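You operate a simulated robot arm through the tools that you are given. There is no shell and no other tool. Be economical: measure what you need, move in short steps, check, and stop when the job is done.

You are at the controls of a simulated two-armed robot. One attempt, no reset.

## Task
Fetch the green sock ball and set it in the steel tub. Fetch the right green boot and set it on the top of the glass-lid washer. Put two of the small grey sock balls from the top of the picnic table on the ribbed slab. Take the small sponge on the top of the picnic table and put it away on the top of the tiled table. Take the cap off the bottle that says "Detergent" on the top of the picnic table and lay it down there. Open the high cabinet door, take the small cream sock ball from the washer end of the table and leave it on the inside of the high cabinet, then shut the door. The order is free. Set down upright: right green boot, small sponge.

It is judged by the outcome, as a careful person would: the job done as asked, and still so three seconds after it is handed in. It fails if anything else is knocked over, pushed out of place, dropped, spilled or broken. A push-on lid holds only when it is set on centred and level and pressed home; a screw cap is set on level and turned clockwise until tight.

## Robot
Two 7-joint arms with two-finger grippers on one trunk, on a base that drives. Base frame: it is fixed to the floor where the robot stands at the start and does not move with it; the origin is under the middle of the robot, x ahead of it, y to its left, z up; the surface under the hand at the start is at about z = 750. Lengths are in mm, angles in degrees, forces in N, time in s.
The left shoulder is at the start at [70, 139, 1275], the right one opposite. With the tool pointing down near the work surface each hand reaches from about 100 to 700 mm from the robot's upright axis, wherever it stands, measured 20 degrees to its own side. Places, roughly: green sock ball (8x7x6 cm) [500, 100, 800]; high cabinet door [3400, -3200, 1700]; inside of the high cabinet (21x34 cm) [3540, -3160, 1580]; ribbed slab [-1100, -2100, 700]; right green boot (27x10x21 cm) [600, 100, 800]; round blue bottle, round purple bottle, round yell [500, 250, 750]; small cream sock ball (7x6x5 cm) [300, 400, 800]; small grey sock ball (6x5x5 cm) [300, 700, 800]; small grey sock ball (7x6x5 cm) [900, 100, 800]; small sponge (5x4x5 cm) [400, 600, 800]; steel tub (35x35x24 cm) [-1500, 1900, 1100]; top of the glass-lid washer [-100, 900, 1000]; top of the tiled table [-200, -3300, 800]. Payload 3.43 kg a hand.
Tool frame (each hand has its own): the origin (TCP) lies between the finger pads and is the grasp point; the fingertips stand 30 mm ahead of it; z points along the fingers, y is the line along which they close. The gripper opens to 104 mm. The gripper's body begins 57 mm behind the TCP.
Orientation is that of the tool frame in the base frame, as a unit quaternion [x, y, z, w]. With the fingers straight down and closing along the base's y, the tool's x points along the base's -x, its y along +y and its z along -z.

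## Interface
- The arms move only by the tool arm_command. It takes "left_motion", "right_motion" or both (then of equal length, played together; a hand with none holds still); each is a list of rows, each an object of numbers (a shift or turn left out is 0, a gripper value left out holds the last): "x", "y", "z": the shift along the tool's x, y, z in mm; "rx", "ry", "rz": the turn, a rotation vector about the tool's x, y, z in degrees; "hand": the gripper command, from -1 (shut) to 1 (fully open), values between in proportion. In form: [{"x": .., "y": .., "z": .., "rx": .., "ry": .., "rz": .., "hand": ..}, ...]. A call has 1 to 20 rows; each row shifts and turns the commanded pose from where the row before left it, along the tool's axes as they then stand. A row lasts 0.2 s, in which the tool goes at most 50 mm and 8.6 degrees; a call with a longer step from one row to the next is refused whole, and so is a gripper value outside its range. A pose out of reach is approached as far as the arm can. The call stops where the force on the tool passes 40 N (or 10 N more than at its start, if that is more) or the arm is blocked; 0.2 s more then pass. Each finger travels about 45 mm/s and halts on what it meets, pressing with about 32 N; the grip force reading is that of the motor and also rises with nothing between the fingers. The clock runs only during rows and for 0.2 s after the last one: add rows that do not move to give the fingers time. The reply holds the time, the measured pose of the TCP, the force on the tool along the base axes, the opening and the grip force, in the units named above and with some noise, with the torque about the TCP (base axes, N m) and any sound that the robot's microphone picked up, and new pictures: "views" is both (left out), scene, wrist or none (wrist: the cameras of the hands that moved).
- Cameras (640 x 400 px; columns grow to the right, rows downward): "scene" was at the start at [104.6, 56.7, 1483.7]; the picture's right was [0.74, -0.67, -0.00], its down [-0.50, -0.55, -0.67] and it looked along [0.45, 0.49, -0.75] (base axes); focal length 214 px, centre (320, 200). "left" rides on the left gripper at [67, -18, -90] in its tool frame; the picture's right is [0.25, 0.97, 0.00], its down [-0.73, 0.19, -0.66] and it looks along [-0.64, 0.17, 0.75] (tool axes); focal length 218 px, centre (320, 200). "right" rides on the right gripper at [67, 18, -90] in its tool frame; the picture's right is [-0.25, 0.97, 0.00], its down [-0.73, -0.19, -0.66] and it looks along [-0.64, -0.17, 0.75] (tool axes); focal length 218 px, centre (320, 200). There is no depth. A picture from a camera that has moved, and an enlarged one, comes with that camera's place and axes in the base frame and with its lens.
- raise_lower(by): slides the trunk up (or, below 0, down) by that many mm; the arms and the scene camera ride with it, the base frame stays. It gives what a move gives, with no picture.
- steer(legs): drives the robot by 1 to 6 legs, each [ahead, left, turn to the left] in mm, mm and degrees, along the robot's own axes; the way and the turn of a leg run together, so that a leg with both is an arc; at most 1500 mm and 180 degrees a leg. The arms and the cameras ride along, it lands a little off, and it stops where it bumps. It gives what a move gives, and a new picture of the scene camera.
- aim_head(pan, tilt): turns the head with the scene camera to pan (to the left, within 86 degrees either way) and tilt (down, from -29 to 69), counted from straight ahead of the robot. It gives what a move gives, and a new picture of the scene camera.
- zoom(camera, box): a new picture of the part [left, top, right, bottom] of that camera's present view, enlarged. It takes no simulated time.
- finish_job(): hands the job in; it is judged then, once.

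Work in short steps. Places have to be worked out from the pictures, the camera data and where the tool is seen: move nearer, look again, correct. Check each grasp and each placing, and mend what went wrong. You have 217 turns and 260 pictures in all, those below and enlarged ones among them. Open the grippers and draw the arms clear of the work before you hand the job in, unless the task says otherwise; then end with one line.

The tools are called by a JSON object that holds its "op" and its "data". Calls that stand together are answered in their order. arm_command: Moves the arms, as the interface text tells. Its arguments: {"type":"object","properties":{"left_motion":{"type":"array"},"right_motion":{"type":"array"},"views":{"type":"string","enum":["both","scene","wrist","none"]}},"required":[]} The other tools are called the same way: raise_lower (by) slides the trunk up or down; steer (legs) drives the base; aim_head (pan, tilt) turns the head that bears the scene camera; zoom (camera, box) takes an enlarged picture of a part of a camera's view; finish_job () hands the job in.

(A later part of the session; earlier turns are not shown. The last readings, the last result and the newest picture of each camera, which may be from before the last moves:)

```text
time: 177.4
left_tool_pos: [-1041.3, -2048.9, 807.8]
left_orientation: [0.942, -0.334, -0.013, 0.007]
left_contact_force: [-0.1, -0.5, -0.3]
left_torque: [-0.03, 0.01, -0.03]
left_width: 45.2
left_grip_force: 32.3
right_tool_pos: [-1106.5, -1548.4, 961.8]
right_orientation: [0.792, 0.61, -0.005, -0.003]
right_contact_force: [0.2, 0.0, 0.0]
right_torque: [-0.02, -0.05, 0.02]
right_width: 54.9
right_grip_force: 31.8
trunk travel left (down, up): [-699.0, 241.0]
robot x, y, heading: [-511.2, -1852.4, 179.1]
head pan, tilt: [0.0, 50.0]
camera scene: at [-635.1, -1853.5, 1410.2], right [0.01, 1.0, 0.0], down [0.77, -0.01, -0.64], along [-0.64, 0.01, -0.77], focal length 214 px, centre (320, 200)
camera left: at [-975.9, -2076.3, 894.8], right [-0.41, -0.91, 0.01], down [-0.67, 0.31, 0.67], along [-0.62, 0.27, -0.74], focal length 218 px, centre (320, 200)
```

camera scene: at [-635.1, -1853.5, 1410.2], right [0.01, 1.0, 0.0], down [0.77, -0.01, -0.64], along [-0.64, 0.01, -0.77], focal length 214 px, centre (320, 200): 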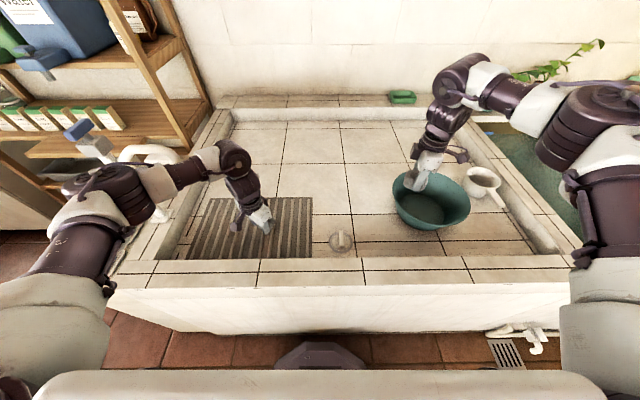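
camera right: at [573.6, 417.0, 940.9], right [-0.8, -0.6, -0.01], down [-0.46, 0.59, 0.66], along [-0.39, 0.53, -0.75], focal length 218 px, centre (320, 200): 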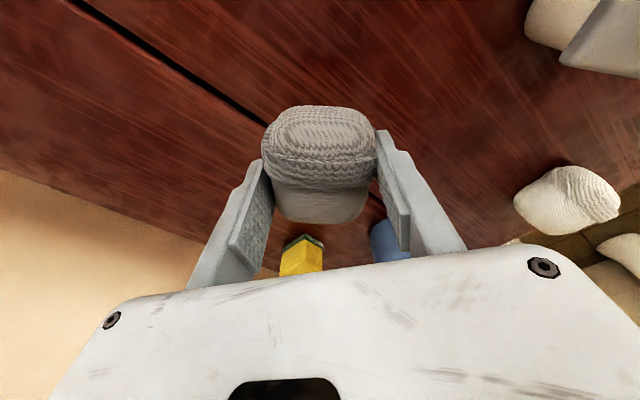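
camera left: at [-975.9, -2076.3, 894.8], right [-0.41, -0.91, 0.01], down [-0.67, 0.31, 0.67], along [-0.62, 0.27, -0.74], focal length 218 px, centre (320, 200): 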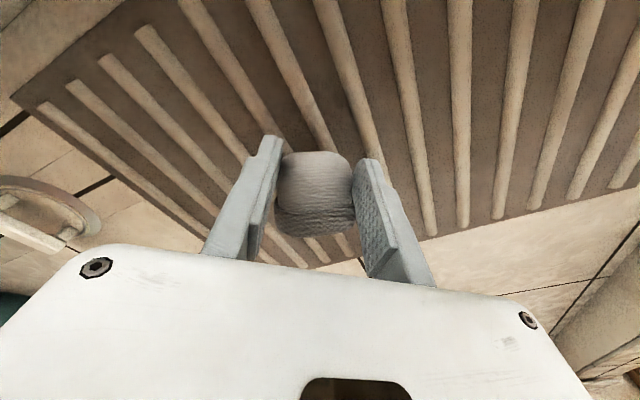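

Good clearance from the spout so far. Lower slowly to contact.

{"op": "arm_command", "data": {"left_motion": [{"z": 20}, {"z": 15}, {"z": 8}, {"z": 6}, {"z": 6}, {"z": 6}, {"z": 6}, {"z": 6}], "views": "wrist"}}

```text
time: 177.8
left_tool_pos: [-1040.1, -2048.3, 799.4]
left_orientation: [0.941, -0.337, -0.013, 0.006]
left_contact_force: [7.1, -0.4, 15.4]
left_torque: [0.0, -0.18, -0.01]
left_width: 45.3
left_grip_force: 32.1
right_tool_pos: [-1104.6, -1548.3, 961.0]
right_orientation: [0.792, 0.61, -0.006, -0.003]
right_contact_force: [-0.5, 0.3, -0.1]
right_torque: [-0.01, 0.02, -0.02]
right_width: 54.8
right_grip_force: 32.3
trunk travel left (down, up): [-699.0, 241.0]
robot x, y, heading: [-508.1, -1852.1, 179.2]
head pan, tilt: [0.0, 50.0]
stopped in row 1 (left hand): the force on the tool passed its limit at 53 N (the readings are from after the stop); the commanded pose is now the measured one
camera left: at [-975.2, -2076.5, 886.0], right [-0.42, -0.91, 0.01], down [-0.67, 0.31, 0.68], along [-0.62, 0.27, -0.74], focal length 218 px, centre (320, 200)
```

left: 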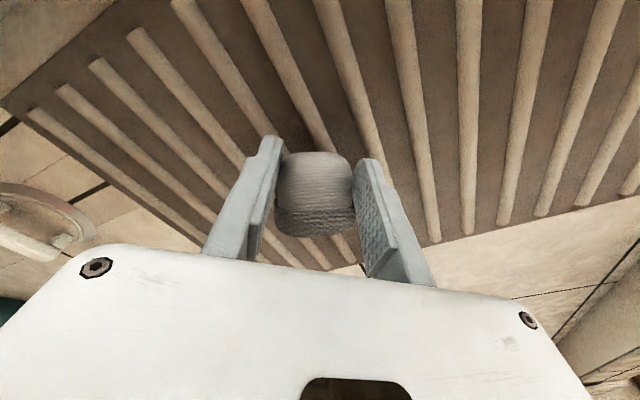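

Contact already at TCP z 799 — the slab is higher than thought. Ease up 1 mm, open and check whether the ball rests.

{"op": "arm_command", "data": {"left_motion": [{"z": -2}, {"hand": -0.3}, {"hand": 0.0}, {"hand": 0.3}, {"hand": 0.6}, {"hand": 1}, {"hand": 1}], "views": "wrist"}}

```text
time: 179.4
left_tool_pos: [-1041.7, -2049.2, 797.6]
left_orientation: [0.942, -0.336, -0.012, 0.005]
left_contact_force: [-1.0, -0.3, -0.7]
left_torque: [0.01, 0.0, 0.02]
left_width: 104.0
left_grip_force: 0.0
right_tool_pos: [-1105.2, -1549.0, 960.9]
right_orientation: [0.792, 0.61, -0.005, -0.003]
right_contact_force: [-1.0, -0.2, -1.0]
right_torque: [0.0, -0.01, 0.0]
right_width: 55.0
right_grip_force: 31.9
trunk travel left (down, up): [-699.0, 241.0]
robot x, y, heading: [-507.3, -1850.8, 179.4]
head pan, tilt: [0.0, 50.0]
camera left: at [-976.8, -2077.0, 885.6], right [-0.42, -0.91, 0.01], down [-0.67, 0.31, 0.67], along [-0.62, 0.27, -0.74], focal length 218 px, centre (320, 200)
```

left: 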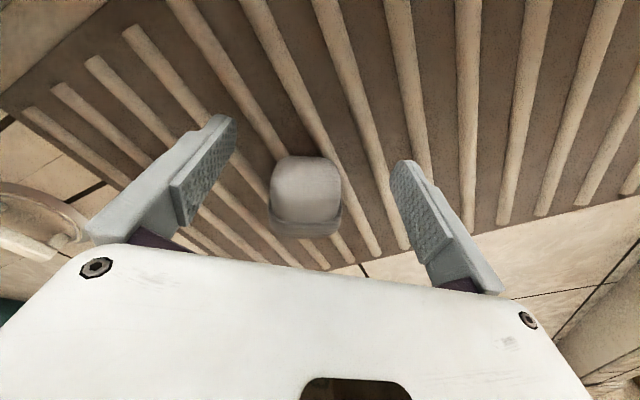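

The ball settled on the slab slightly further back. Lift clear and check that it stays put.

{"op": "arm_command", "data": {"left_motion": [{"z": -25}, {"z": -40}, {"z": -40}, {"z": -40}, {"z": -40}], "views": "both"}}

```text
time: 180.6
left_tool_pos: [-1035.4, -2049.7, 984.1]
left_orientation: [0.942, -0.335, -0.012, 0.006]
left_contact_force: [0.0, 0.5, -0.1]
left_torque: [-0.01, 0.02, 0.0]
left_width: 103.9
left_grip_force: 0.0
right_tool_pos: [-1105.4, -1549.4, 961.8]
right_orientation: [0.792, 0.61, -0.005, -0.003]
right_contact_force: [0.6, -0.1, -0.7]
right_torque: [0.0, -0.02, 0.01]
right_width: 54.8
right_grip_force: 31.7
trunk travel left (down, up): [-699.0, 241.0]
robot x, y, heading: [-507.8, -1853.1, 179.3]
head pan, tilt: [0.0, 50.0]
camera scene: at [-633.0, -1852.6, 1410.2], right [0.01, 1.0, 0.0], down [0.77, -0.01, -0.64], along [-0.64, 0.01, -0.77], focal length 214 px, centre (320, 200)
camera left: at [-970.7, -2077.0, 1072.1], right [-0.42, -0.91, 0.01], down [-0.67, 0.32, 0.67], along [-0.62, 0.27, -0.74], focal length 218 px, centre (320, 200)
```

scene: 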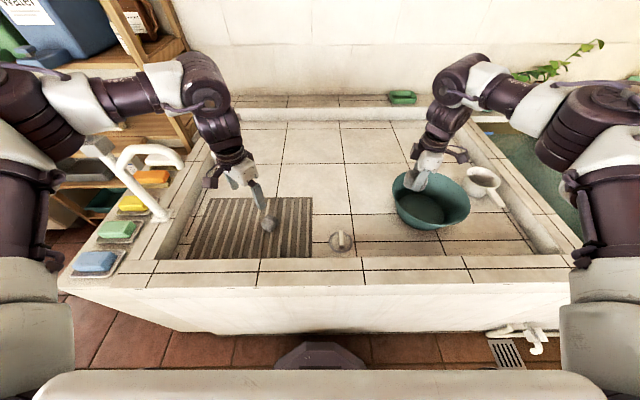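
left: 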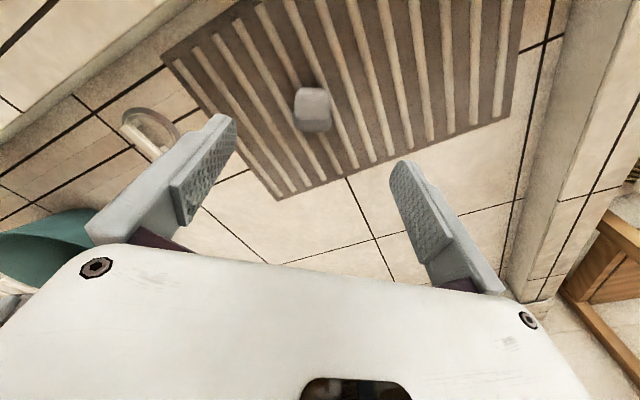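

Ball 1 rests on the slab at ≈[-1078,-2020]. Raise and retract the left arm, then shift the robot left 150 to bring the right arm to ≈[-1075,-1915].

{"op": "arm_command", "data": {"left_motion": [{"z": -40}, {"z": -40}, {"z": -40}, {"z": -40}, {"z": -40}, {"x": 35, "y": -20}, {"x": 35, "y": -20}, {"x": 35, "y": -20}], "views": "none"}}

{"op": "steer", "data": {"legs": [[0, 150, 0]]}}

{"op": "arm_command", "data": {"right_motion": [{"x": -40, "y": 5}, {"x": -40, "y": 5}, {"x": -40, "y": 5}, {"x": -40, "y": 5}, {"x": -40, "y": 5}], "views": "both"}}

```text
time: 182.4
left_tool_pos: [-909.8, -2068.9, 1181.2]
left_orientation: [0.942, -0.335, -0.014, 0.005]
left_contact_force: [1.0, 0.1, 0.2]
left_torque: [0.0, 0.02, 0.03]
left_width: 104.0
left_grip_force: 0.0
right_tool_pos: [-1104.5, -1549.4, 960.6]
right_orientation: [0.792, 0.611, -0.006, -0.003]
right_contact_force: [0.8, -0.7, 0.2]
right_torque: [-0.02, 0.0, -0.01]
right_width: 55.1
right_grip_force: 32.1
trunk travel left (down, up): [-699.0, 241.0]
robot x, y, heading: [-511.0, -1846.4, 179.2]
head pan, tilt: [0.0, 50.0]
```

```text
time: 183.7
left_tool_pos: [-914.0, -2214.5, 1180.7]
left_orientation: [0.942, -0.336, -0.012, 0.006]
left_contact_force: [0.3, -0.2, 0.2]
left_torque: [-0.04, 0.01, 0.0]
left_width: 104.1
left_grip_force: 0.1
right_tool_pos: [-1107.1, -1696.6, 960.2]
right_orientation: [0.793, 0.609, -0.005, -0.001]
right_contact_force: [0.4, 0.5, -0.5]
right_torque: [-0.01, 0.04, -0.01]
right_width: 54.9
right_grip_force: 32.3
trunk travel left (down, up): [-699.0, 241.0]
robot x, y, heading: [-510.2, -2002.8, 179.1]
head pan, tilt: [0.0, 50.0]
camera scene: at [-636.4, -2000.0, 1410.2], right [0.01, 1.0, 0.0], down [0.77, -0.01, -0.64], along [-0.64, 0.01, -0.77], focal length 214 px, centre (320, 200)
```

scene: 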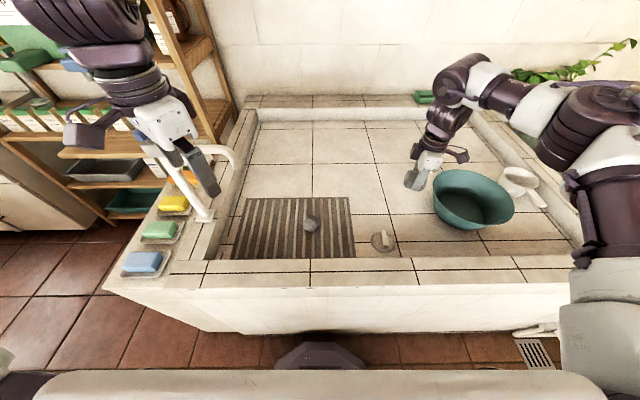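

```text
time: 184.9
left_tool_pos: [-914.2, -2219.2, 1179.1]
left_orientation: [0.941, -0.337, -0.012, 0.005]
left_contact_force: [0.2, -0.4, 0.2]
left_torque: [0.02, -0.02, -0.03]
left_width: 104.1
left_grip_force: 0.0
right_tool_pos: [-1133.8, -1899.6, 963.0]
right_orientation: [0.793, 0.609, -0.004, -0.004]
right_contact_force: [-0.2, 0.0, -0.8]
right_torque: [0.0, 0.03, -0.01]
right_width: 55.1
right_grip_force: 32.5
trunk travel left (down, up): [-699.0, 241.0]
robot x, y, heading: [-510.9, -2002.7, 179.2]
head pan, tilt: [0.0, 50.0]
camera scene: at [-636.5, -2005.1, 1410.2], right [0.01, 1.0, 0.0], down [0.77, -0.01, -0.64], along [-0.64, 0.01, -0.77], focal length 214 px, centre (320, 200)
camera right: at [-1099.3, -1837.8, 1051.5], right [0.87, -0.49, -0.01], down [-0.37, -0.66, 0.66], along [-0.33, -0.57, -0.75], focal length 218 px, centre (320, 200)
```

scene: 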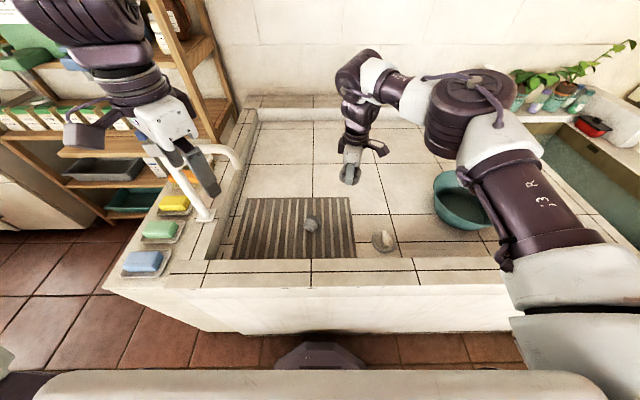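
right: 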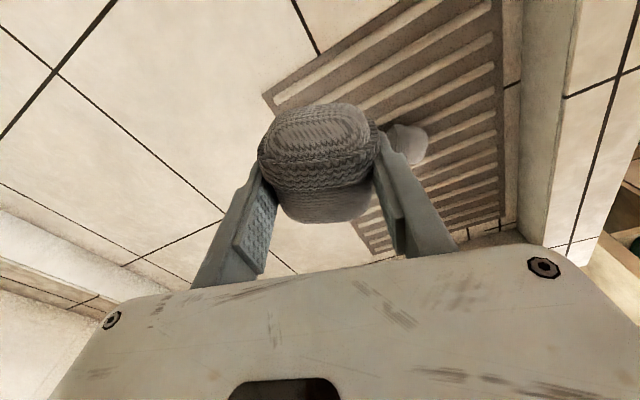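

Move right ball to ≈[-1110,-1945] and descend towards the slab slowly.

{"op": "arm_command", "data": {"right_motion": [{"x": -37, "y": 5}, {"y": 30, "z": 20}, {"z": 40}, {"z": 40}, {"z": 30}], "views": "wrist"}}

{"op": "arm_command", "data": {"right_motion": [{"z": 7}, {"z": 7}, {"z": 7}, {"z": 6}, {"z": 6}, {"z": 6}, {"z": 6}, {"z": 6}, {"z": 6}, {"z": 6}], "views": "wrist"}}

```text
time: 186.1
left_tool_pos: [-914.4, -2216.1, 1181.0]
left_orientation: [0.942, -0.336, -0.012, 0.006]
left_contact_force: [0.5, -0.1, 0.1]
left_torque: [0.01, 0.01, 0.01]
left_width: 103.9
left_grip_force: 0.0
right_tool_pos: [-1111.2, -1941.1, 831.1]
right_orientation: [0.793, 0.609, -0.006, -0.003]
right_contact_force: [0.0, 0.4, -0.4]
right_torque: [-0.01, 0.0, 0.0]
right_width: 55.2
right_grip_force: 32.0
trunk travel left (down, up): [-699.0, 241.0]
robot x, y, heading: [-510.8, -2006.1, 179.2]
head pan, tilt: [0.0, 50.0]
camera right: at [-1076.3, -1879.8, 920.5], right [0.87, -0.49, -0.01], down [-0.36, -0.65, 0.66], along [-0.33, -0.57, -0.75], focal length 218 px, centre (320, 200)
```

right: 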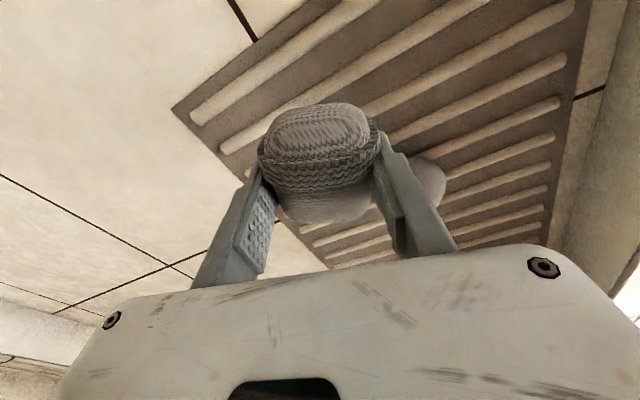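

```text
time: 188.1
left_tool_pos: [-910.1, -2217.1, 1181.5]
left_orientation: [0.942, -0.336, -0.015, 0.006]
left_contact_force: [-0.4, 0.5, 0.1]
left_torque: [-0.03, -0.03, -0.01]
left_width: 103.9
left_grip_force: 0.0
right_tool_pos: [-1112.8, -1943.7, 786.4]
right_orientation: [0.792, 0.61, -0.009, -0.005]
right_contact_force: [10.9, 0.2, 26.3]
right_torque: [0.22, -0.11, -0.1]
right_width: 55.1
right_grip_force: 32.0
trunk travel left (down, up): [-699.0, 241.0]
robot x, y, heading: [-513.4, -2000.7, 179.3]
head pan, tilt: [0.0, 50.0]
stopped in row 9 (right hand): the force on the tool passed its limit at 48 N (the readings are from after the stop); the commanded pose is now the measured one
camera right: at [-1077.0, -1881.4, 874.1], right [0.87, -0.49, -0.02], down [-0.36, -0.65, 0.67], along [-0.34, -0.57, -0.74], focal length 218 px, centre (320, 200)
```

right: 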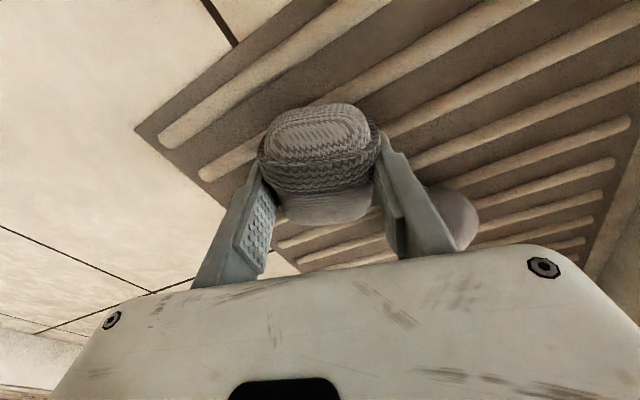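

Contact with the slab. Ease 2 mm up, open partially, then rise and check.

{"op": "arm_command", "data": {"right_motion": [{"z": -2}, {"hand": 0.2}, {"hand": 0.4}, {"hand": 0.6}, {"hand": 0.6}, {"z": -15}, {"z": -35}, {"z": -40}, {"z": -40}], "views": "both"}}

```text
time: 190.1
left_tool_pos: [-912.8, -2216.8, 1180.4]
left_orientation: [0.942, -0.335, -0.013, 0.006]
left_contact_force: [0.2, 0.0, -0.3]
left_torque: [0.01, 0.0, -0.02]
left_width: 103.8
left_grip_force: 0.0
right_tool_pos: [-1111.5, -1941.0, 911.9]
right_orientation: [0.792, 0.61, -0.008, -0.004]
right_contact_force: [0.0, 0.6, 0.3]
right_torque: [-0.01, 0.03, -0.02]
right_width: 83.2
right_grip_force: 0.1
trunk travel left (down, up): [-699.0, 241.0]
robot x, y, heading: [-510.6, -2000.1, 179.1]
head pan, tilt: [0.0, 50.0]
camera scene: at [-634.9, -2002.5, 1410.2], right [0.01, 1.0, 0.0], down [0.77, -0.01, -0.64], along [-0.64, 0.01, -0.77], focal length 214 px, centre (320, 200)
camera right: at [-1075.6, -1879.9, 1001.7], right [0.87, -0.49, -0.01], down [-0.36, -0.65, 0.66], along [-0.34, -0.57, -0.75], focal length 218 px, centre (320, 200)
```

scene: 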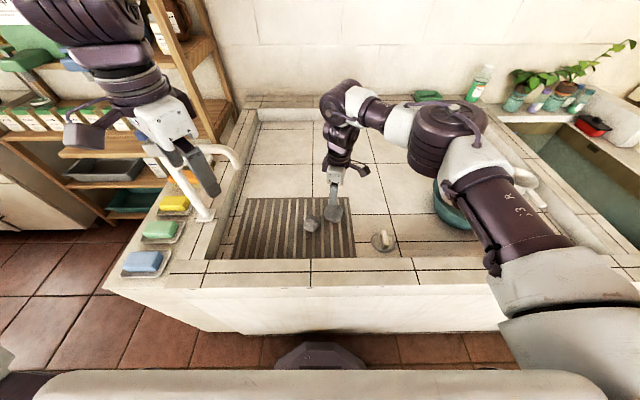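
right: 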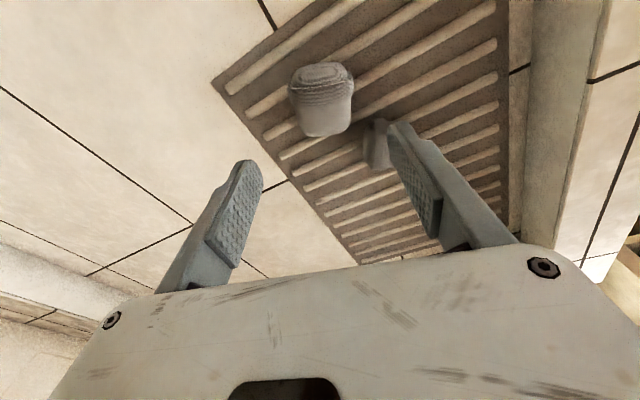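

Both grey balls rest on the slab. Lift the right arm, back away and drive back to the table.

{"op": "arm_command", "data": {"right_motion": [{"z": -40}, {"z": -40}, {"z": -40}, {"z": -40}, {"z": -40}, {"z": -40}], "views": "none"}}

{"op": "steer", "data": {"legs": [[-270, 0, 0], [0, 0, -90]]}}

```text
time: 191.5
left_tool_pos: [-912.3, -2217.9, 1180.5]
left_orientation: [0.942, -0.336, -0.013, 0.006]
left_contact_force: [0.3, -0.5, -0.4]
left_torque: [0.03, 0.02, 0.03]
left_width: 103.9
left_grip_force: 0.0
right_tool_pos: [-1106.8, -1942.9, 1153.2]
right_orientation: [0.793, 0.609, -0.008, -0.005]
right_contact_force: [1.0, -0.1, 0.1]
right_torque: [0.01, 0.03, 0.05]
right_width: 83.2
right_grip_force: 0.2
trunk travel left (down, up): [-699.0, 241.0]
robot x, y, heading: [-509.3, -1999.3, 179.3]
head pan, tilt: [0.0, 50.0]
```

```text
time: 197.2
left_tool_pos: [-452.7, -1602.2, 1181.0]
left_orientation: [-0.428, 0.904, 0.013, 0.005]
left_contact_force: [0.1, 0.9, 0.1]
left_torque: [-0.04, 0.03, -0.02]
left_width: 104.0
left_grip_force: 0.1
right_tool_pos: [-176.3, -1407.6, 1153.0]
right_orientation: [0.991, -0.13, -0.003, -0.009]
right_contact_force: [0.0, -0.6, 0.5]
right_torque: [0.0, 0.01, -0.03]
right_width: 82.9
right_grip_force: 0.1
trunk travel left (down, up): [-699.0, 241.0]
robot x, y, heading: [-237.6, -2004.3, 89.1]
head pan, tilt: [0.0, 50.0]
camera scene: at [-234.8, -1880.6, 1410.2], right [1.0, -0.01, 0.0], down [-0.01, -0.77, -0.64], along [0.01, 0.64, -0.77], focal length 214 px, centre (320, 200)
```

scene: 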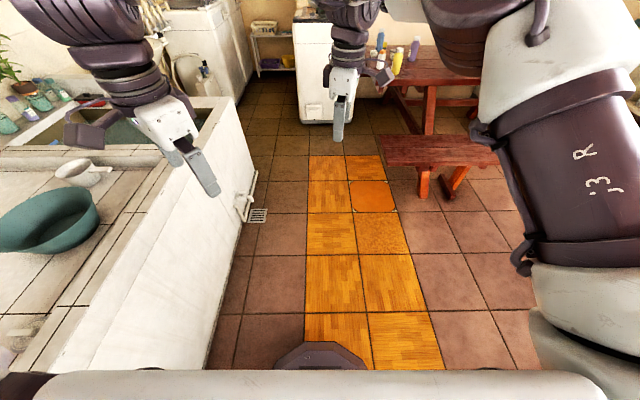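

Raise the trunk for clearance and drive back up the corridor.

{"op": "raise_lower", "data": {"by": 170}}

{"op": "steer", "data": {"legs": [[1000, 0, 0], [800, -60, 0], [150, -140, 0], [0, 0, -40]]}}

{"op": "aim_head", "data": {"pan": 0, "tilt": 50}}

```text
time: 199.2
left_tool_pos: [-452.0, -1602.0, 1349.6]
left_orientation: [-0.428, 0.904, 0.012, 0.005]
left_contact_force: [-0.8, -0.5, -0.3]
left_torque: [0.01, -0.01, 0.01]
left_width: 104.2
left_grip_force: 0.1
right_tool_pos: [-176.9, -1408.2, 1321.6]
right_orientation: [0.992, -0.13, -0.003, -0.009]
right_contact_force: [-0.1, 0.0, -1.0]
right_torque: [-0.01, 0.02, -0.01]
right_width: 83.2
right_grip_force: 0.0
trunk travel left (down, up): [-869.0, 71.0]
robot x, y, heading: [-241.7, -2001.7, 89.2]
head pan, tilt: [0.0, 50.0]
```

```text
time: 211.3
left_tool_pos: [84.4, 373.5, 1349.8]
left_orientation: [-0.091, 0.996, 0.009, 0.01]
left_contact_force: [0.0, -0.3, 0.1]
left_torque: [-0.02, 0.0, 0.0]
left_width: 103.9
left_grip_force: 0.0
right_tool_pos: [420.5, 343.4, 1322.5]
right_orientation: [0.886, -0.464, 0.0, -0.009]
right_contact_force: [0.5, -0.5, -0.1]
right_torque: [0.01, -0.03, 0.01]
right_width: 83.4
right_grip_force: 0.2
trunk travel left (down, up): [-869.0, 71.0]
robot x, y, heading: [-15.9, -73.9, 48.8]
head pan, tilt: [0.0, 50.0]
camera scene: at [72.2, 20.4, 1580.3], right [0.75, -0.66, 0.0], down [-0.5, -0.58, -0.64], along [0.42, 0.48, -0.77], focal length 214 px, centre (320, 200)
```

scene: 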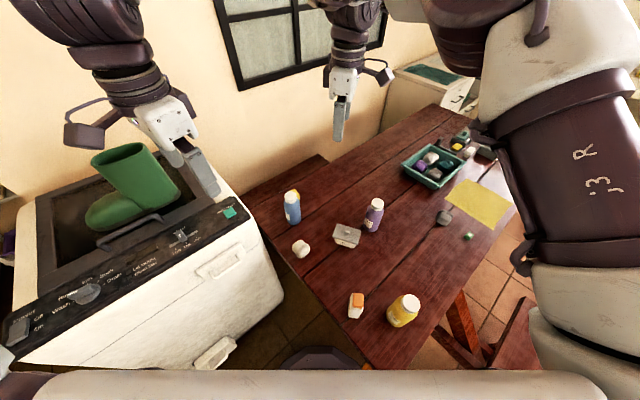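

```text
time: 211.9
left_tool_pos: [85.6, 372.3, 1351.1]
left_orientation: [-0.09, 0.996, 0.01, 0.009]
left_contact_force: [-0.5, 0.1, -0.2]
left_torque: [0.0, 0.02, -0.03]
left_width: 103.9
left_grip_force: 0.0
right_tool_pos: [419.6, 342.6, 1323.1]
right_orientation: [0.886, -0.464, 0.0, -0.008]
right_contact_force: [-0.5, -0.5, -0.1]
right_torque: [0.02, 0.01, 0.0]
right_width: 83.3
right_grip_force: 0.1
trunk travel left (down, up): [-869.0, 71.0]
robot x, y, heading: [-8.7, -76.0, 49.0]
head pan, tilt: [0.0, 50.0]
camera scene: at [72.8, 20.4, 1580.2], right [0.75, -0.66, 0.0], down [-0.5, -0.58, -0.64], along [0.42, 0.48, -0.77], focal length 214 px, centre (320, 200)
```

scene: 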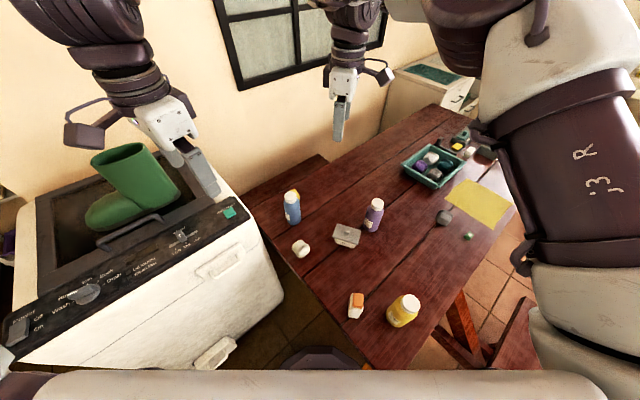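

Move closer to (10,45), lower the trunk 100.

{"op": "steer", "data": {"legs": [[104, 65, 0]]}}

{"op": "raise_lower", "data": {"by": -100}}

{"op": "arm_command", "data": {"right_motion": [{"rz": 8, "z": 40}, {"rz": 8, "z": 40}, {"rz": 8, "z": 40}, {"rz": 8, "z": 30}, {"rz": 3, "hand": 1}], "views": "both"}}

```text
time: 213.1
left_tool_pos: [104.6, 489.0, 1352.6]
left_orientation: [-0.09, 0.996, 0.012, 0.009]
left_contact_force: [0.0, -0.6, -0.2]
left_torque: [0.04, 0.0, 0.03]
left_width: 104.2
left_grip_force: 0.2
right_tool_pos: [440.7, 457.0, 1324.9]
right_orientation: [0.886, -0.465, 0.0, -0.011]
right_contact_force: [0.2, -0.2, 0.4]
right_torque: [0.01, -0.01, -0.01]
right_width: 83.4
right_grip_force: 0.0
trunk travel left (down, up): [-869.0, 71.0]
robot x, y, heading: [6.9, 46.3, 48.8]
head pan, tilt: [0.0, 50.0]
camera scene: at [91.6, 134.6, 1580.7], right [0.75, -0.66, 0.0], down [-0.5, -0.57, -0.65], along [0.42, 0.49, -0.76], focal length 214 px, centre (320, 200)
```

scene: 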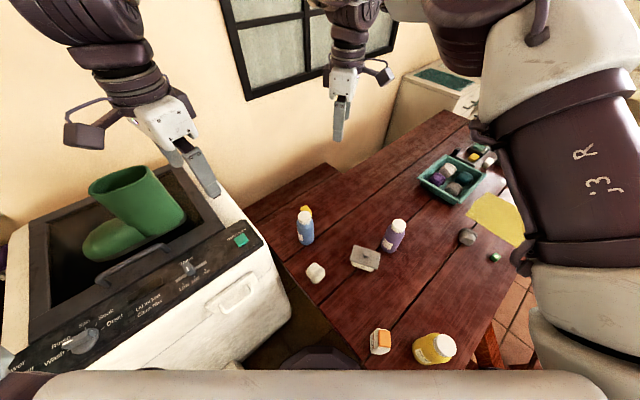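

```text
time: 214.5
left_tool_pos: [104.7, 492.1, 1251.7]
left_orientation: [-0.091, 0.996, 0.011, 0.01]
left_contact_force: [-0.5, -0.6, 0.4]
left_torque: [-0.01, 0.06, 0.02]
left_width: 104.0
left_grip_force: 0.0
right_tool_pos: [440.4, 462.6, 1223.3]
right_orientation: [0.886, -0.464, 0.0, -0.01]
right_contact_force: [0.7, 0.5, 0.2]
right_torque: [-0.01, -0.05, -0.01]
right_width: 83.3
right_grip_force: 0.1
trunk travel left (down, up): [-769.0, 171.0]
robot x, y, heading: [9.3, 45.9, 48.8]
head pan, tilt: [0.0, 50.0]
```

```text
time: 215.7
left_tool_pos: [105.0, 492.4, 1252.3]
left_orientation: [-0.09, 0.996, 0.01, 0.01]
left_contact_force: [0.3, -0.3, 0.2]
left_torque: [0.0, 0.0, 0.02]
left_width: 104.0
left_grip_force: 0.2
right_tool_pos: [440.8, 463.7, 1072.3]
right_orientation: [-0.705, 0.71, 0.003, 0.009]
right_contact_force: [-0.2, 0.2, -0.4]
right_torque: [0.0, 0.0, 0.0]
right_width: 103.8
right_grip_force: 0.0
trunk travel left (down, up): [-769.0, 171.0]
robot x, y, heading: [10.1, 47.0, 48.8]
head pan, tilt: [0.0, 50.0]
camera scene: at [92.3, 139.7, 1480.2], right [0.75, -0.66, 0.0], down [-0.5, -0.58, -0.64], along [0.42, 0.48, -0.77], focal length 214 px, centre (320, 200)
camera right: at [423.2, 397.1, 1160.7], right [-0.97, 0.26, -0.01], down [0.19, 0.72, 0.67], along [0.18, 0.65, -0.74], focal length 218 px, centre (320, 200)
```

scene: 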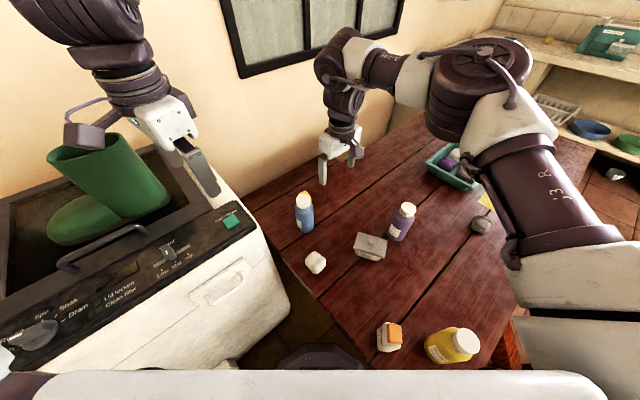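
right: 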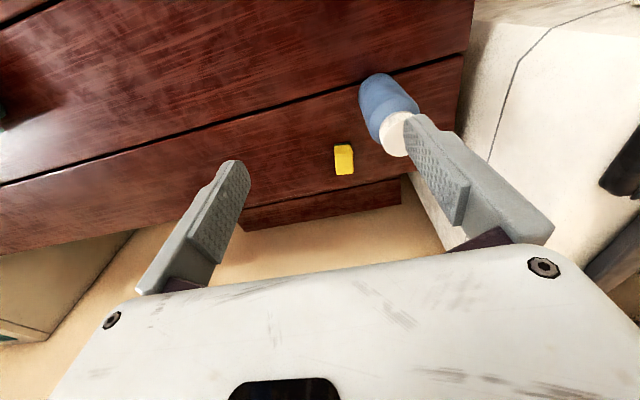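

Bottle axis ≈[363,540]. Move the right hand to behind it (−y side) and tilt it 50° forward.

{"op": "arm_command", "data": {"right_motion": [{"x": 25, "y": 26}, {"x": 25, "y": 26}, {"x": 30, "y": 26}, {"x": 30, "ry": -8.3}, {"ry": -8.3}, {"ry": -8.3}, {"ry": -8.3}, {"ry": -8.3}, {"ry": -8.3}], "views": "both"}}

```text
time: 217.7
left_tool_pos: [106.1, 490.6, 1250.7]
left_orientation: [-0.09, 0.996, 0.01, 0.009]
left_contact_force: [0.7, -0.2, 0.4]
left_torque: [0.0, 0.06, 0.01]
left_width: 104.1
left_grip_force: 0.1
right_tool_pos: [364.4, 354.5, 1071.4]
right_orientation: [-0.638, 0.639, 0.3, 0.307]
right_contact_force: [0.6, 0.6, 0.0]
right_torque: [0.04, 0.04, -0.01]
right_width: 104.0
right_grip_force: 0.0
trunk travel left (down, up): [-769.0, 171.0]
robot x, y, heading: [7.4, 44.1, 48.8]
head pan, tilt: [0.0, 50.0]
camera scene: at [93.3, 138.6, 1480.3], right [0.75, -0.66, 0.0], down [-0.5, -0.58, -0.64], along [0.42, 0.48, -0.77], focal length 214 px, centre (320, 200)
camera right: at [345.9, 243.3, 1075.4], right [-0.97, 0.17, 0.19], down [0.18, -0.05, 0.98], along [0.17, 0.98, 0.02], focal length 218 px, centre (320, 200)
```

scene: 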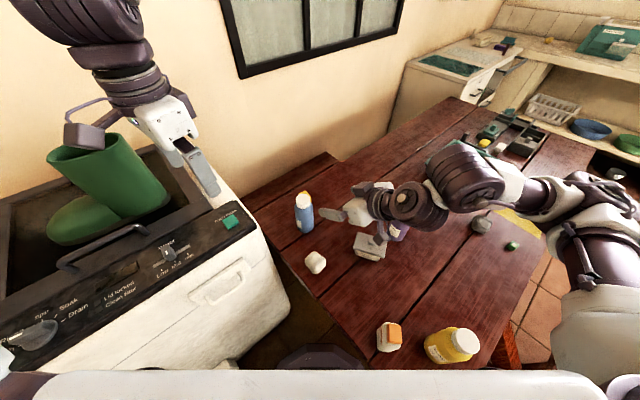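
right: 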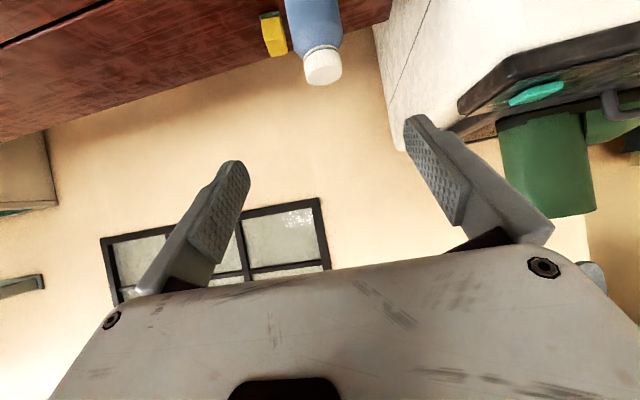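

Orientation is right. Advance: tool x +77, then along tool z, stopping ~110 mm short to look.

{"op": "arm_command", "data": {"right_motion": [{"x": 26, "z": 20}, {"x": 26, "z": 35}, {"x": 25, "z": 35}, {"z": 35}, {"z": 35}, {"z": 35}], "views": "both"}}

```text
time: 219.1
left_tool_pos: [104.5, 493.4, 1250.2]
left_orientation: [-0.09, 0.996, 0.01, 0.009]
left_contact_force: [-0.5, -0.5, -0.3]
left_torque: [0.0, -0.02, -0.01]
left_width: 104.1
left_grip_force: 0.0
right_tool_pos: [365.5, 457.9, 885.9]
right_orientation: [-0.639, 0.639, 0.299, 0.307]
right_contact_force: [0.4, 0.2, -0.4]
right_torque: [0.04, -0.03, 0.01]
right_width: 104.0
right_grip_force: 0.0
trunk travel left (down, up): [-769.0, 171.0]
robot x, y, heading: [9.0, 50.0, 48.9]
head pan, tilt: [0.0, 50.0]
camera scene: at [92.2, 140.9, 1480.2], right [0.75, -0.66, 0.0], down [-0.5, -0.58, -0.64], along [0.42, 0.48, -0.77], focal length 214 px, centre (320, 200)
camera right: at [347.4, 347.2, 891.6], right [-0.97, 0.17, 0.19], down [0.18, -0.05, 0.98], along [0.17, 0.98, 0.02], focal length 218 px, centre (320, 200)
```

scene: 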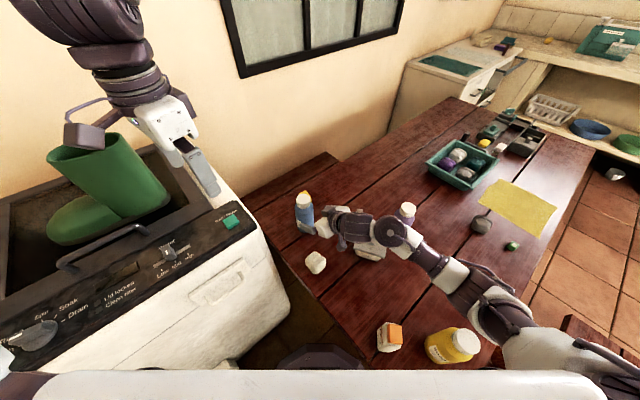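
right: 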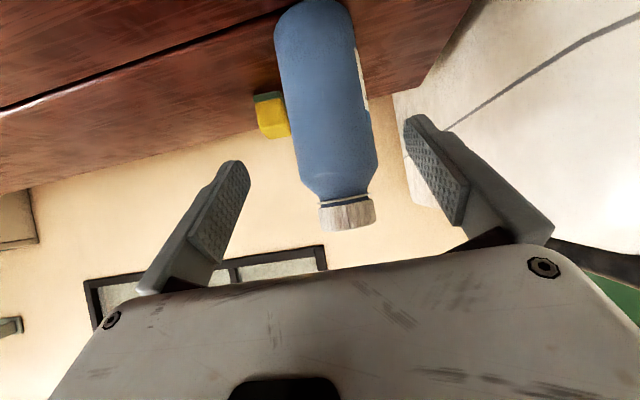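

Bottle axis is 5 mm to the side. Shift and advance 100 mm so the fingers straddle the bottle.

{"op": "arm_command", "data": {"right_motion": [{"y": 5, "z": 20}, {"z": 30}, {"z": 30}, {"z": 22}], "views": "both"}}

```text
time: 220.1
left_tool_pos: [105.4, 492.8, 1251.2]
left_orientation: [-0.09, 0.996, 0.01, 0.009]
left_contact_force: [0.2, 0.1, 0.4]
left_torque: [-0.04, 0.01, 0.03]
left_width: 104.1
left_grip_force: 0.0
right_tool_pos: [361.2, 537.3, 822.2]
right_orientation: [-0.639, 0.639, 0.299, 0.307]
right_contact_force: [-0.7, -0.2, -0.7]
right_torque: [-0.03, 0.02, -0.01]
right_width: 104.2
right_grip_force: 0.1
trunk travel left (down, up): [-769.0, 171.0]
robot x, y, heading: [6.8, 50.0, 48.5]
head pan, tilt: [0.0, 50.0]
camera scene: at [92.3, 140.8, 1480.2], right [0.75, -0.66, 0.0], down [-0.5, -0.58, -0.64], along [0.42, 0.48, -0.77], focal length 214 px, centre (320, 200)
camera right: at [343.6, 426.7, 827.5], right [-0.97, 0.17, 0.19], down [0.18, -0.05, 0.98], along [0.17, 0.99, 0.02], focal length 218 px, centre (320, 200)
```

scene: 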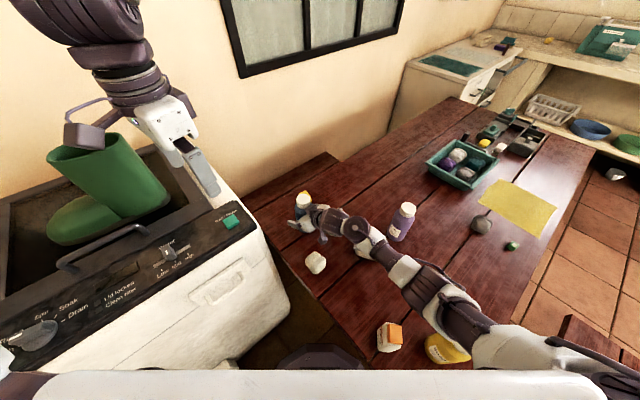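
right: 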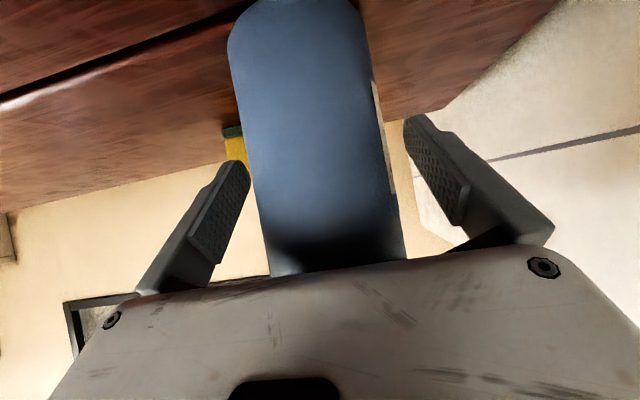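

Fingers straddle the bottle; close.

{"op": "arm_command", "data": {"right_motion": [{"hand": -1}, {"hand": -1}, {"hand": -1}, {"hand": -1}, {"hand": -1}], "views": "wrist"}}

```text
time: 221.3
left_tool_pos: [104.5, 491.3, 1250.5]
left_orientation: [-0.09, 0.996, 0.011, 0.01]
left_contact_force: [-0.7, 0.6, 0.2]
left_torque: [0.01, -0.01, 0.02]
left_width: 104.0
left_grip_force: 0.0
right_tool_pos: [361.3, 537.3, 823.1]
right_orientation: [-0.639, 0.639, 0.3, 0.306]
right_contact_force: [-1.7, 0.6, -0.2]
right_torque: [0.05, 0.2, -0.03]
right_width: 66.6
right_grip_force: 32.2
trunk travel left (down, up): [-769.0, 171.0]
robot x, y, heading: [9.3, 48.0, 48.9]
head pan, tilt: [0.0, 50.0]
camera right: at [343.3, 426.2, 827.9], right [-0.97, 0.17, 0.19], down [0.18, -0.05, 0.98], along [0.17, 0.99, 0.02], focal length 218 px, centre (320, 200)
```

right: 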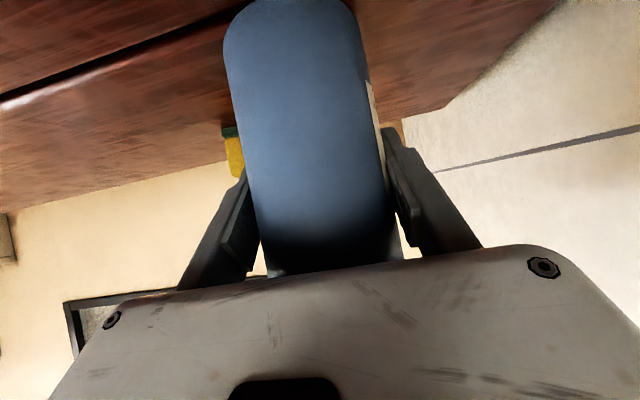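

Bottle held at 66.6 mm. Now rotate the left hand clockwise 72° and bring it over the cap at z≈1050.

{"op": "arm_command", "data": {"left_motion": [{"rz": 8}, {"rz": 8}, {"rz": 8}, {"rz": 8}, {"rz": 8}, {"rz": 8}, {"rz": 8}, {"rz": 8}, {"rz": 8}, {"x": -13, "y": 41, "z": 10}, {"x": -13, "y": 41, "z": 20}, {"x": -13, "y": 41, "z": 20}, {"x": -13, "y": 41, "z": 20}, {"x": -13, "y": 41, "z": 20}, {"x": -13, "y": 41, "z": 20}, {"z": 40}, {"z": 40}], "views": "both"}}

```text
time: 224.9
left_tool_pos: [362.5, 544.6, 1064.6]
left_orientation: [0.512, 0.859, 0.014, 0.001]
left_contact_force: [1.0, 0.3, -0.5]
left_torque: [0.01, 0.03, 0.02]
left_width: 104.2
left_grip_force: 0.0
right_tool_pos: [362.4, 538.0, 824.3]
right_orientation: [-0.638, 0.64, 0.299, 0.306]
right_contact_force: [-0.2, 0.8, -0.6]
right_torque: [0.05, 0.18, -0.02]
right_width: 66.9
right_grip_force: 31.8
trunk travel left (down, up): [-769.0, 171.0]
robot x, y, heading: [6.2, 44.2, 48.9]
head pan, tilt: [0.0, 50.0]
camera scene: at [93.2, 140.6, 1480.2], right [0.75, -0.66, 0.0], down [-0.5, -0.58, -0.64], along [0.42, 0.48, -0.77], focal length 214 px, centre (320, 200)
camera left: at [312.6, 594.9, 1155.4], right [0.73, 0.68, 0.03], down [0.5, -0.57, 0.65], along [0.46, -0.46, -0.76], focal length 218 px, centre (320, 200)
```

scene: 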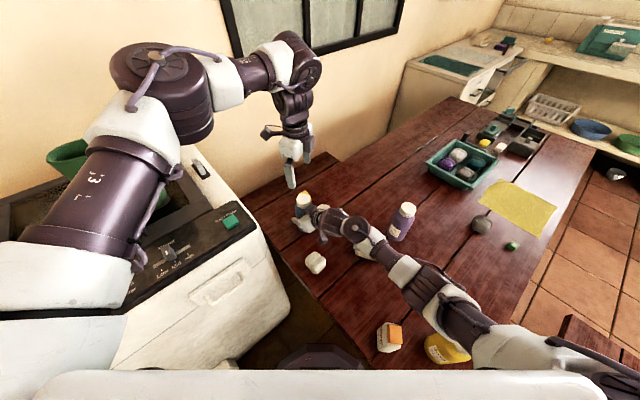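
left: 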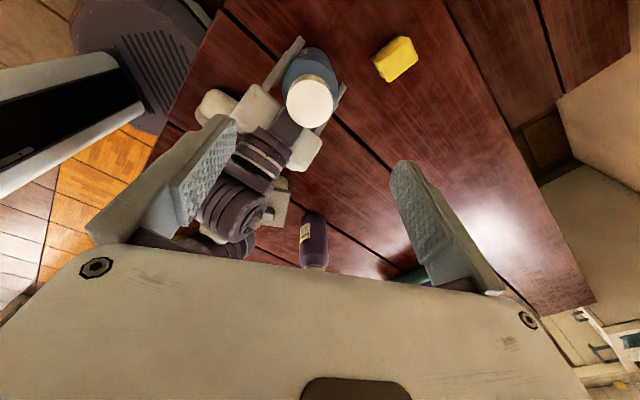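

Cap at ≈[359,536]. Correct by (-3,-9) and the 1.5° tilt, descend to z≈985 and zoom to judge the cap's height.

{"op": "arm_command", "data": {"left_motion": [{"x": -6, "y": -6.7, "rx": 1.4, "ry": -0.7}, {"z": 40}, {"z": 40}], "views": "wrist"}}

{"op": "zoom", "data": {"camera": "scene", "box": [260, 130, 360, 250]}}

```text
time: 225.7
left_tool_pos: [359.5, 537.1, 985.7]
left_orientation: [0.513, 0.858, 0.001, 0.0]
left_contact_force: [-0.3, 0.1, -0.8]
left_torque: [0.03, -0.01, -0.02]
left_width: 104.1
left_grip_force: 0.1
right_tool_pos: [361.2, 536.7, 823.3]
right_orientation: [-0.639, 0.64, 0.299, 0.306]
right_contact_force: [-0.4, 1.6, 0.4]
right_torque: [0.08, 0.12, -0.03]
right_width: 66.5
right_grip_force: 31.8
trunk travel left (down, up): [-769.0, 171.0]
robot x, y, heading: [8.1, 47.3, 49.0]
head pan, tilt: [0.0, 50.0]
camera left: at [311.0, 589.4, 1074.3], right [0.73, 0.68, 0.0], down [0.51, -0.55, 0.66], along [0.45, -0.48, -0.75], focal length 218 px, centre (320, 200)
```

left: 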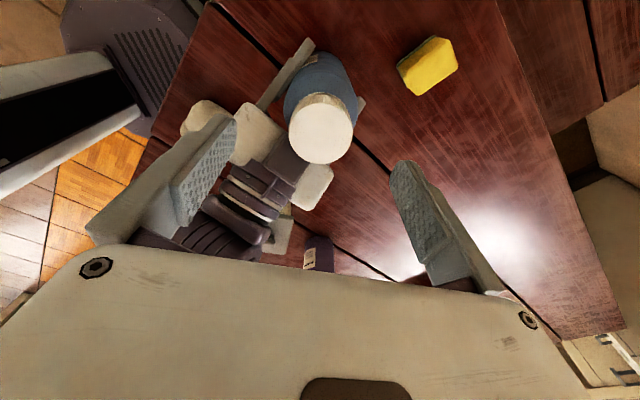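

```text
3.33 times, centred on (310, 190) of scene
camera zoom: at [92.8, 140.1, 1480.3], right [0.75, -0.66, 0.0], down [-0.5, -0.58, -0.64], along [0.42, 0.48, -0.77], focal length 715 px, centre (353, 233)
```

zoom: 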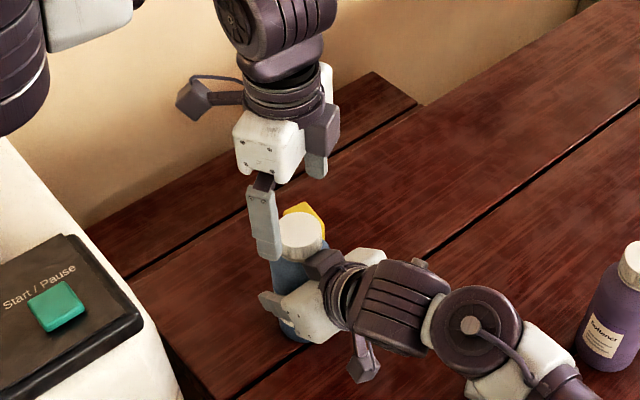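

Two views agree: cap top [358,541,926], diameter ≈47. Shift 4 mm, descend so the tips reach z≈899, and close on the cap.

{"op": "arm_command", "data": {"left_motion": [{"x": 4, "z": 20}, {"z": 20}, {"z": 16}, {"hand": -1}, {"hand": -1}, {"hand": -1}, {"hand": -1}, {"hand": -1}, {"hand": -1}], "views": "wrist"}}

```text
time: 227.7
left_tool_pos: [358.2, 539.2, 929.5]
left_orientation: [0.513, 0.859, 0.001, -0.001]
left_contact_force: [8.0, 7.7, -6.0]
left_torque: [0.25, -0.22, 0.06]
left_width: 45.7
left_grip_force: 31.6
right_tool_pos: [361.1, 537.4, 823.2]
right_orientation: [0.639, -0.639, -0.3, -0.307]
right_contact_force: [-7.7, -8.5, 5.5]
right_torque: [0.51, -0.55, 0.07]
right_width: 66.7
right_grip_force: 31.8
trunk travel left (down, up): [-769.0, 171.0]
robot x, y, heading: [8.4, 43.3, 48.9]
head pan, tilt: [0.0, 50.0]
camera left: at [309.0, 592.2, 1019.0], right [0.73, 0.68, 0.0], down [0.51, -0.55, 0.66], along [0.45, -0.48, -0.75], focal length 218 px, centre (320, 200)
```

left: 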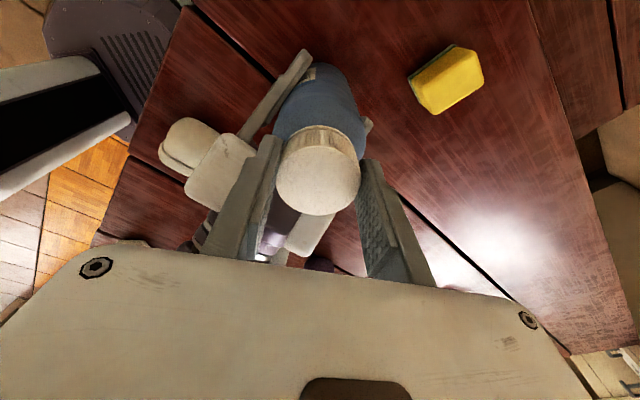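

Cap gripped (45.7 mm). Turn counter-clockwise 40° and read the torques.

{"op": "arm_command", "data": {"left_motion": [{"rz": -8}, {"rz": -8}, {"rz": -8}, {"rz": -8}, {"rz": -8}], "views": "wrist"}}

```text
time: 228.9
left_tool_pos: [352.6, 539.1, 930.5]
left_orientation: [0.188, 0.982, 0.0, -0.004]
left_contact_force: [-29.4, 6.6, 14.4]
left_torque: [-0.25, 0.75, -1.56]
left_width: 45.7
left_grip_force: 32.1
right_tool_pos: [366.6, 535.9, 821.7]
right_orientation: [-0.636, 0.643, 0.295, 0.307]
right_contact_force: [26.3, -5.6, -4.4]
right_torque: [1.0, 2.63, 1.57]
right_width: 68.6
right_grip_force: 32.5
trunk travel left (down, up): [-769.0, 171.0]
robot x, y, heading: [9.0, 48.9, 48.7]
head pan, tilt: [0.0, 50.0]
camera left: at [283.6, 549.8, 1020.4], right [0.12, 0.99, 0.0], down [0.75, -0.09, 0.65], along [0.65, -0.08, -0.76], focal length 218 px, centre (320, 200)
```

left: 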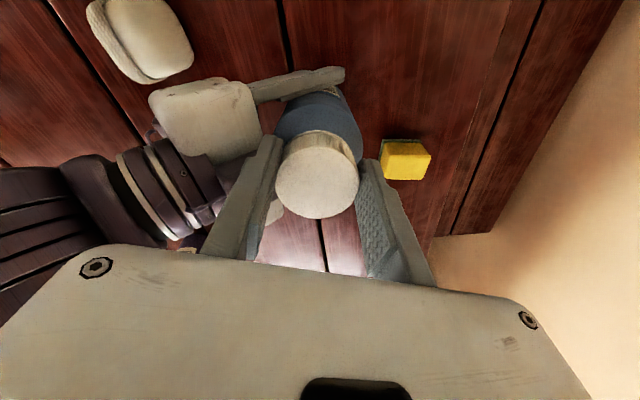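

Torque of 1.6 N·m built up with side force; check from the right camera whether the bottle turned in the grip.

{"op": "zoom", "data": {"camera": "right", "box": [160, 0, 480, 280]}}

{"op": "zoom", "data": {"camera": "left", "box": [240, 60, 400, 240]}}

```text
1.43 times, centred on (320, 140) of right
camera zoom: at [346.9, 424.6, 827.5], right [-0.97, 0.18, 0.18], down [0.18, -0.05, 0.98], along [0.18, 0.98, 0.01], focal length 312 px, centre (320, 286)
```

zoom: 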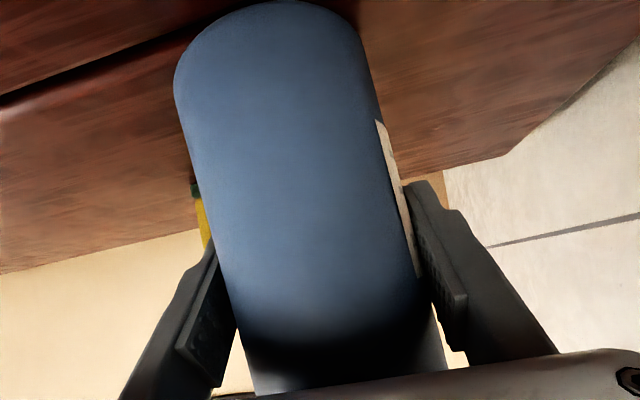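

```text
2.22 times, centred on (320, 150) of left
camera zoom: at [283.6, 549.8, 1020.4], right [0.12, 0.99, 0.0], down [0.75, -0.09, 0.65], along [0.65, -0.08, -0.76], focal length 485 px, centre (320, 311)
```

zoom: 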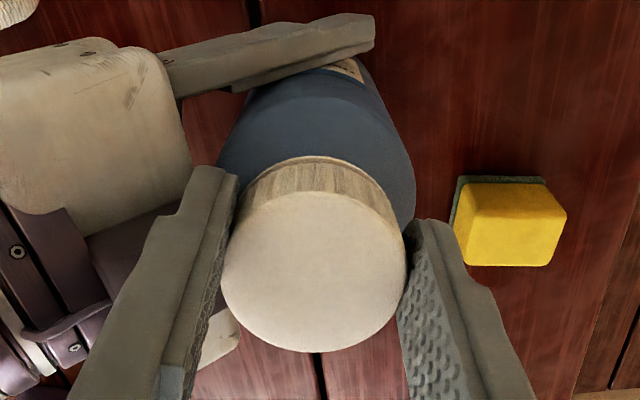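

The bottle stayed, so the cap likely turned (or slipped). Open the left slightly and look from above to compare, then recentre.

{"op": "arm_command", "data": {"left_motion": [{"hand": 0.4}, {"hand": 0.4}, {"hand": 0.4}], "views": "wrist"}}

```text
time: 229.3
left_tool_pos: [353.6, 546.4, 930.6]
left_orientation: [0.182, 0.983, 0.007, -0.005]
left_contact_force: [-1.5, 11.0, 5.0]
left_torque: [0.18, 0.03, -0.08]
left_width: 66.3
left_grip_force: 0.1
right_tool_pos: [365.9, 532.3, 819.2]
right_orientation: [-0.639, 0.642, 0.293, 0.305]
right_contact_force: [2.7, -9.8, 0.0]
right_torque: [1.16, -0.03, 0.16]
right_width: 66.8
right_grip_force: 32.2
trunk travel left (down, up): [-769.0, 171.0]
robot x, y, heading: [6.5, 44.9, 48.8]
head pan, tilt: [0.0, 50.0]
stopped in row 2 (right hand): the force on the tool passed its limit at 42 N (the readings are from after the stop); the commanded pose is now the measured one
camera left: at [283.4, 554.2, 1021.8], right [0.11, 0.99, 0.01], down [0.75, -0.09, 0.65], along [0.65, -0.06, -0.76], focal length 218 px, centre (320, 200)
```

left: 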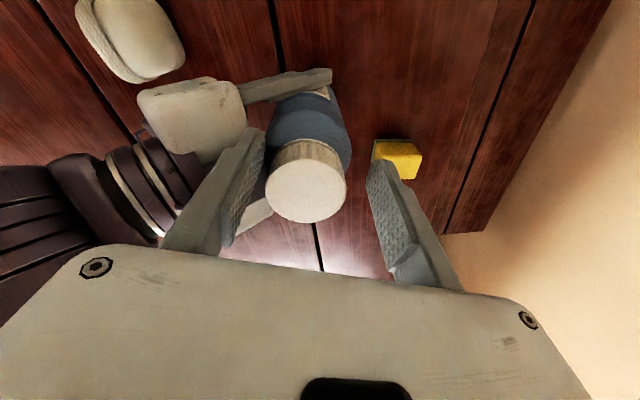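

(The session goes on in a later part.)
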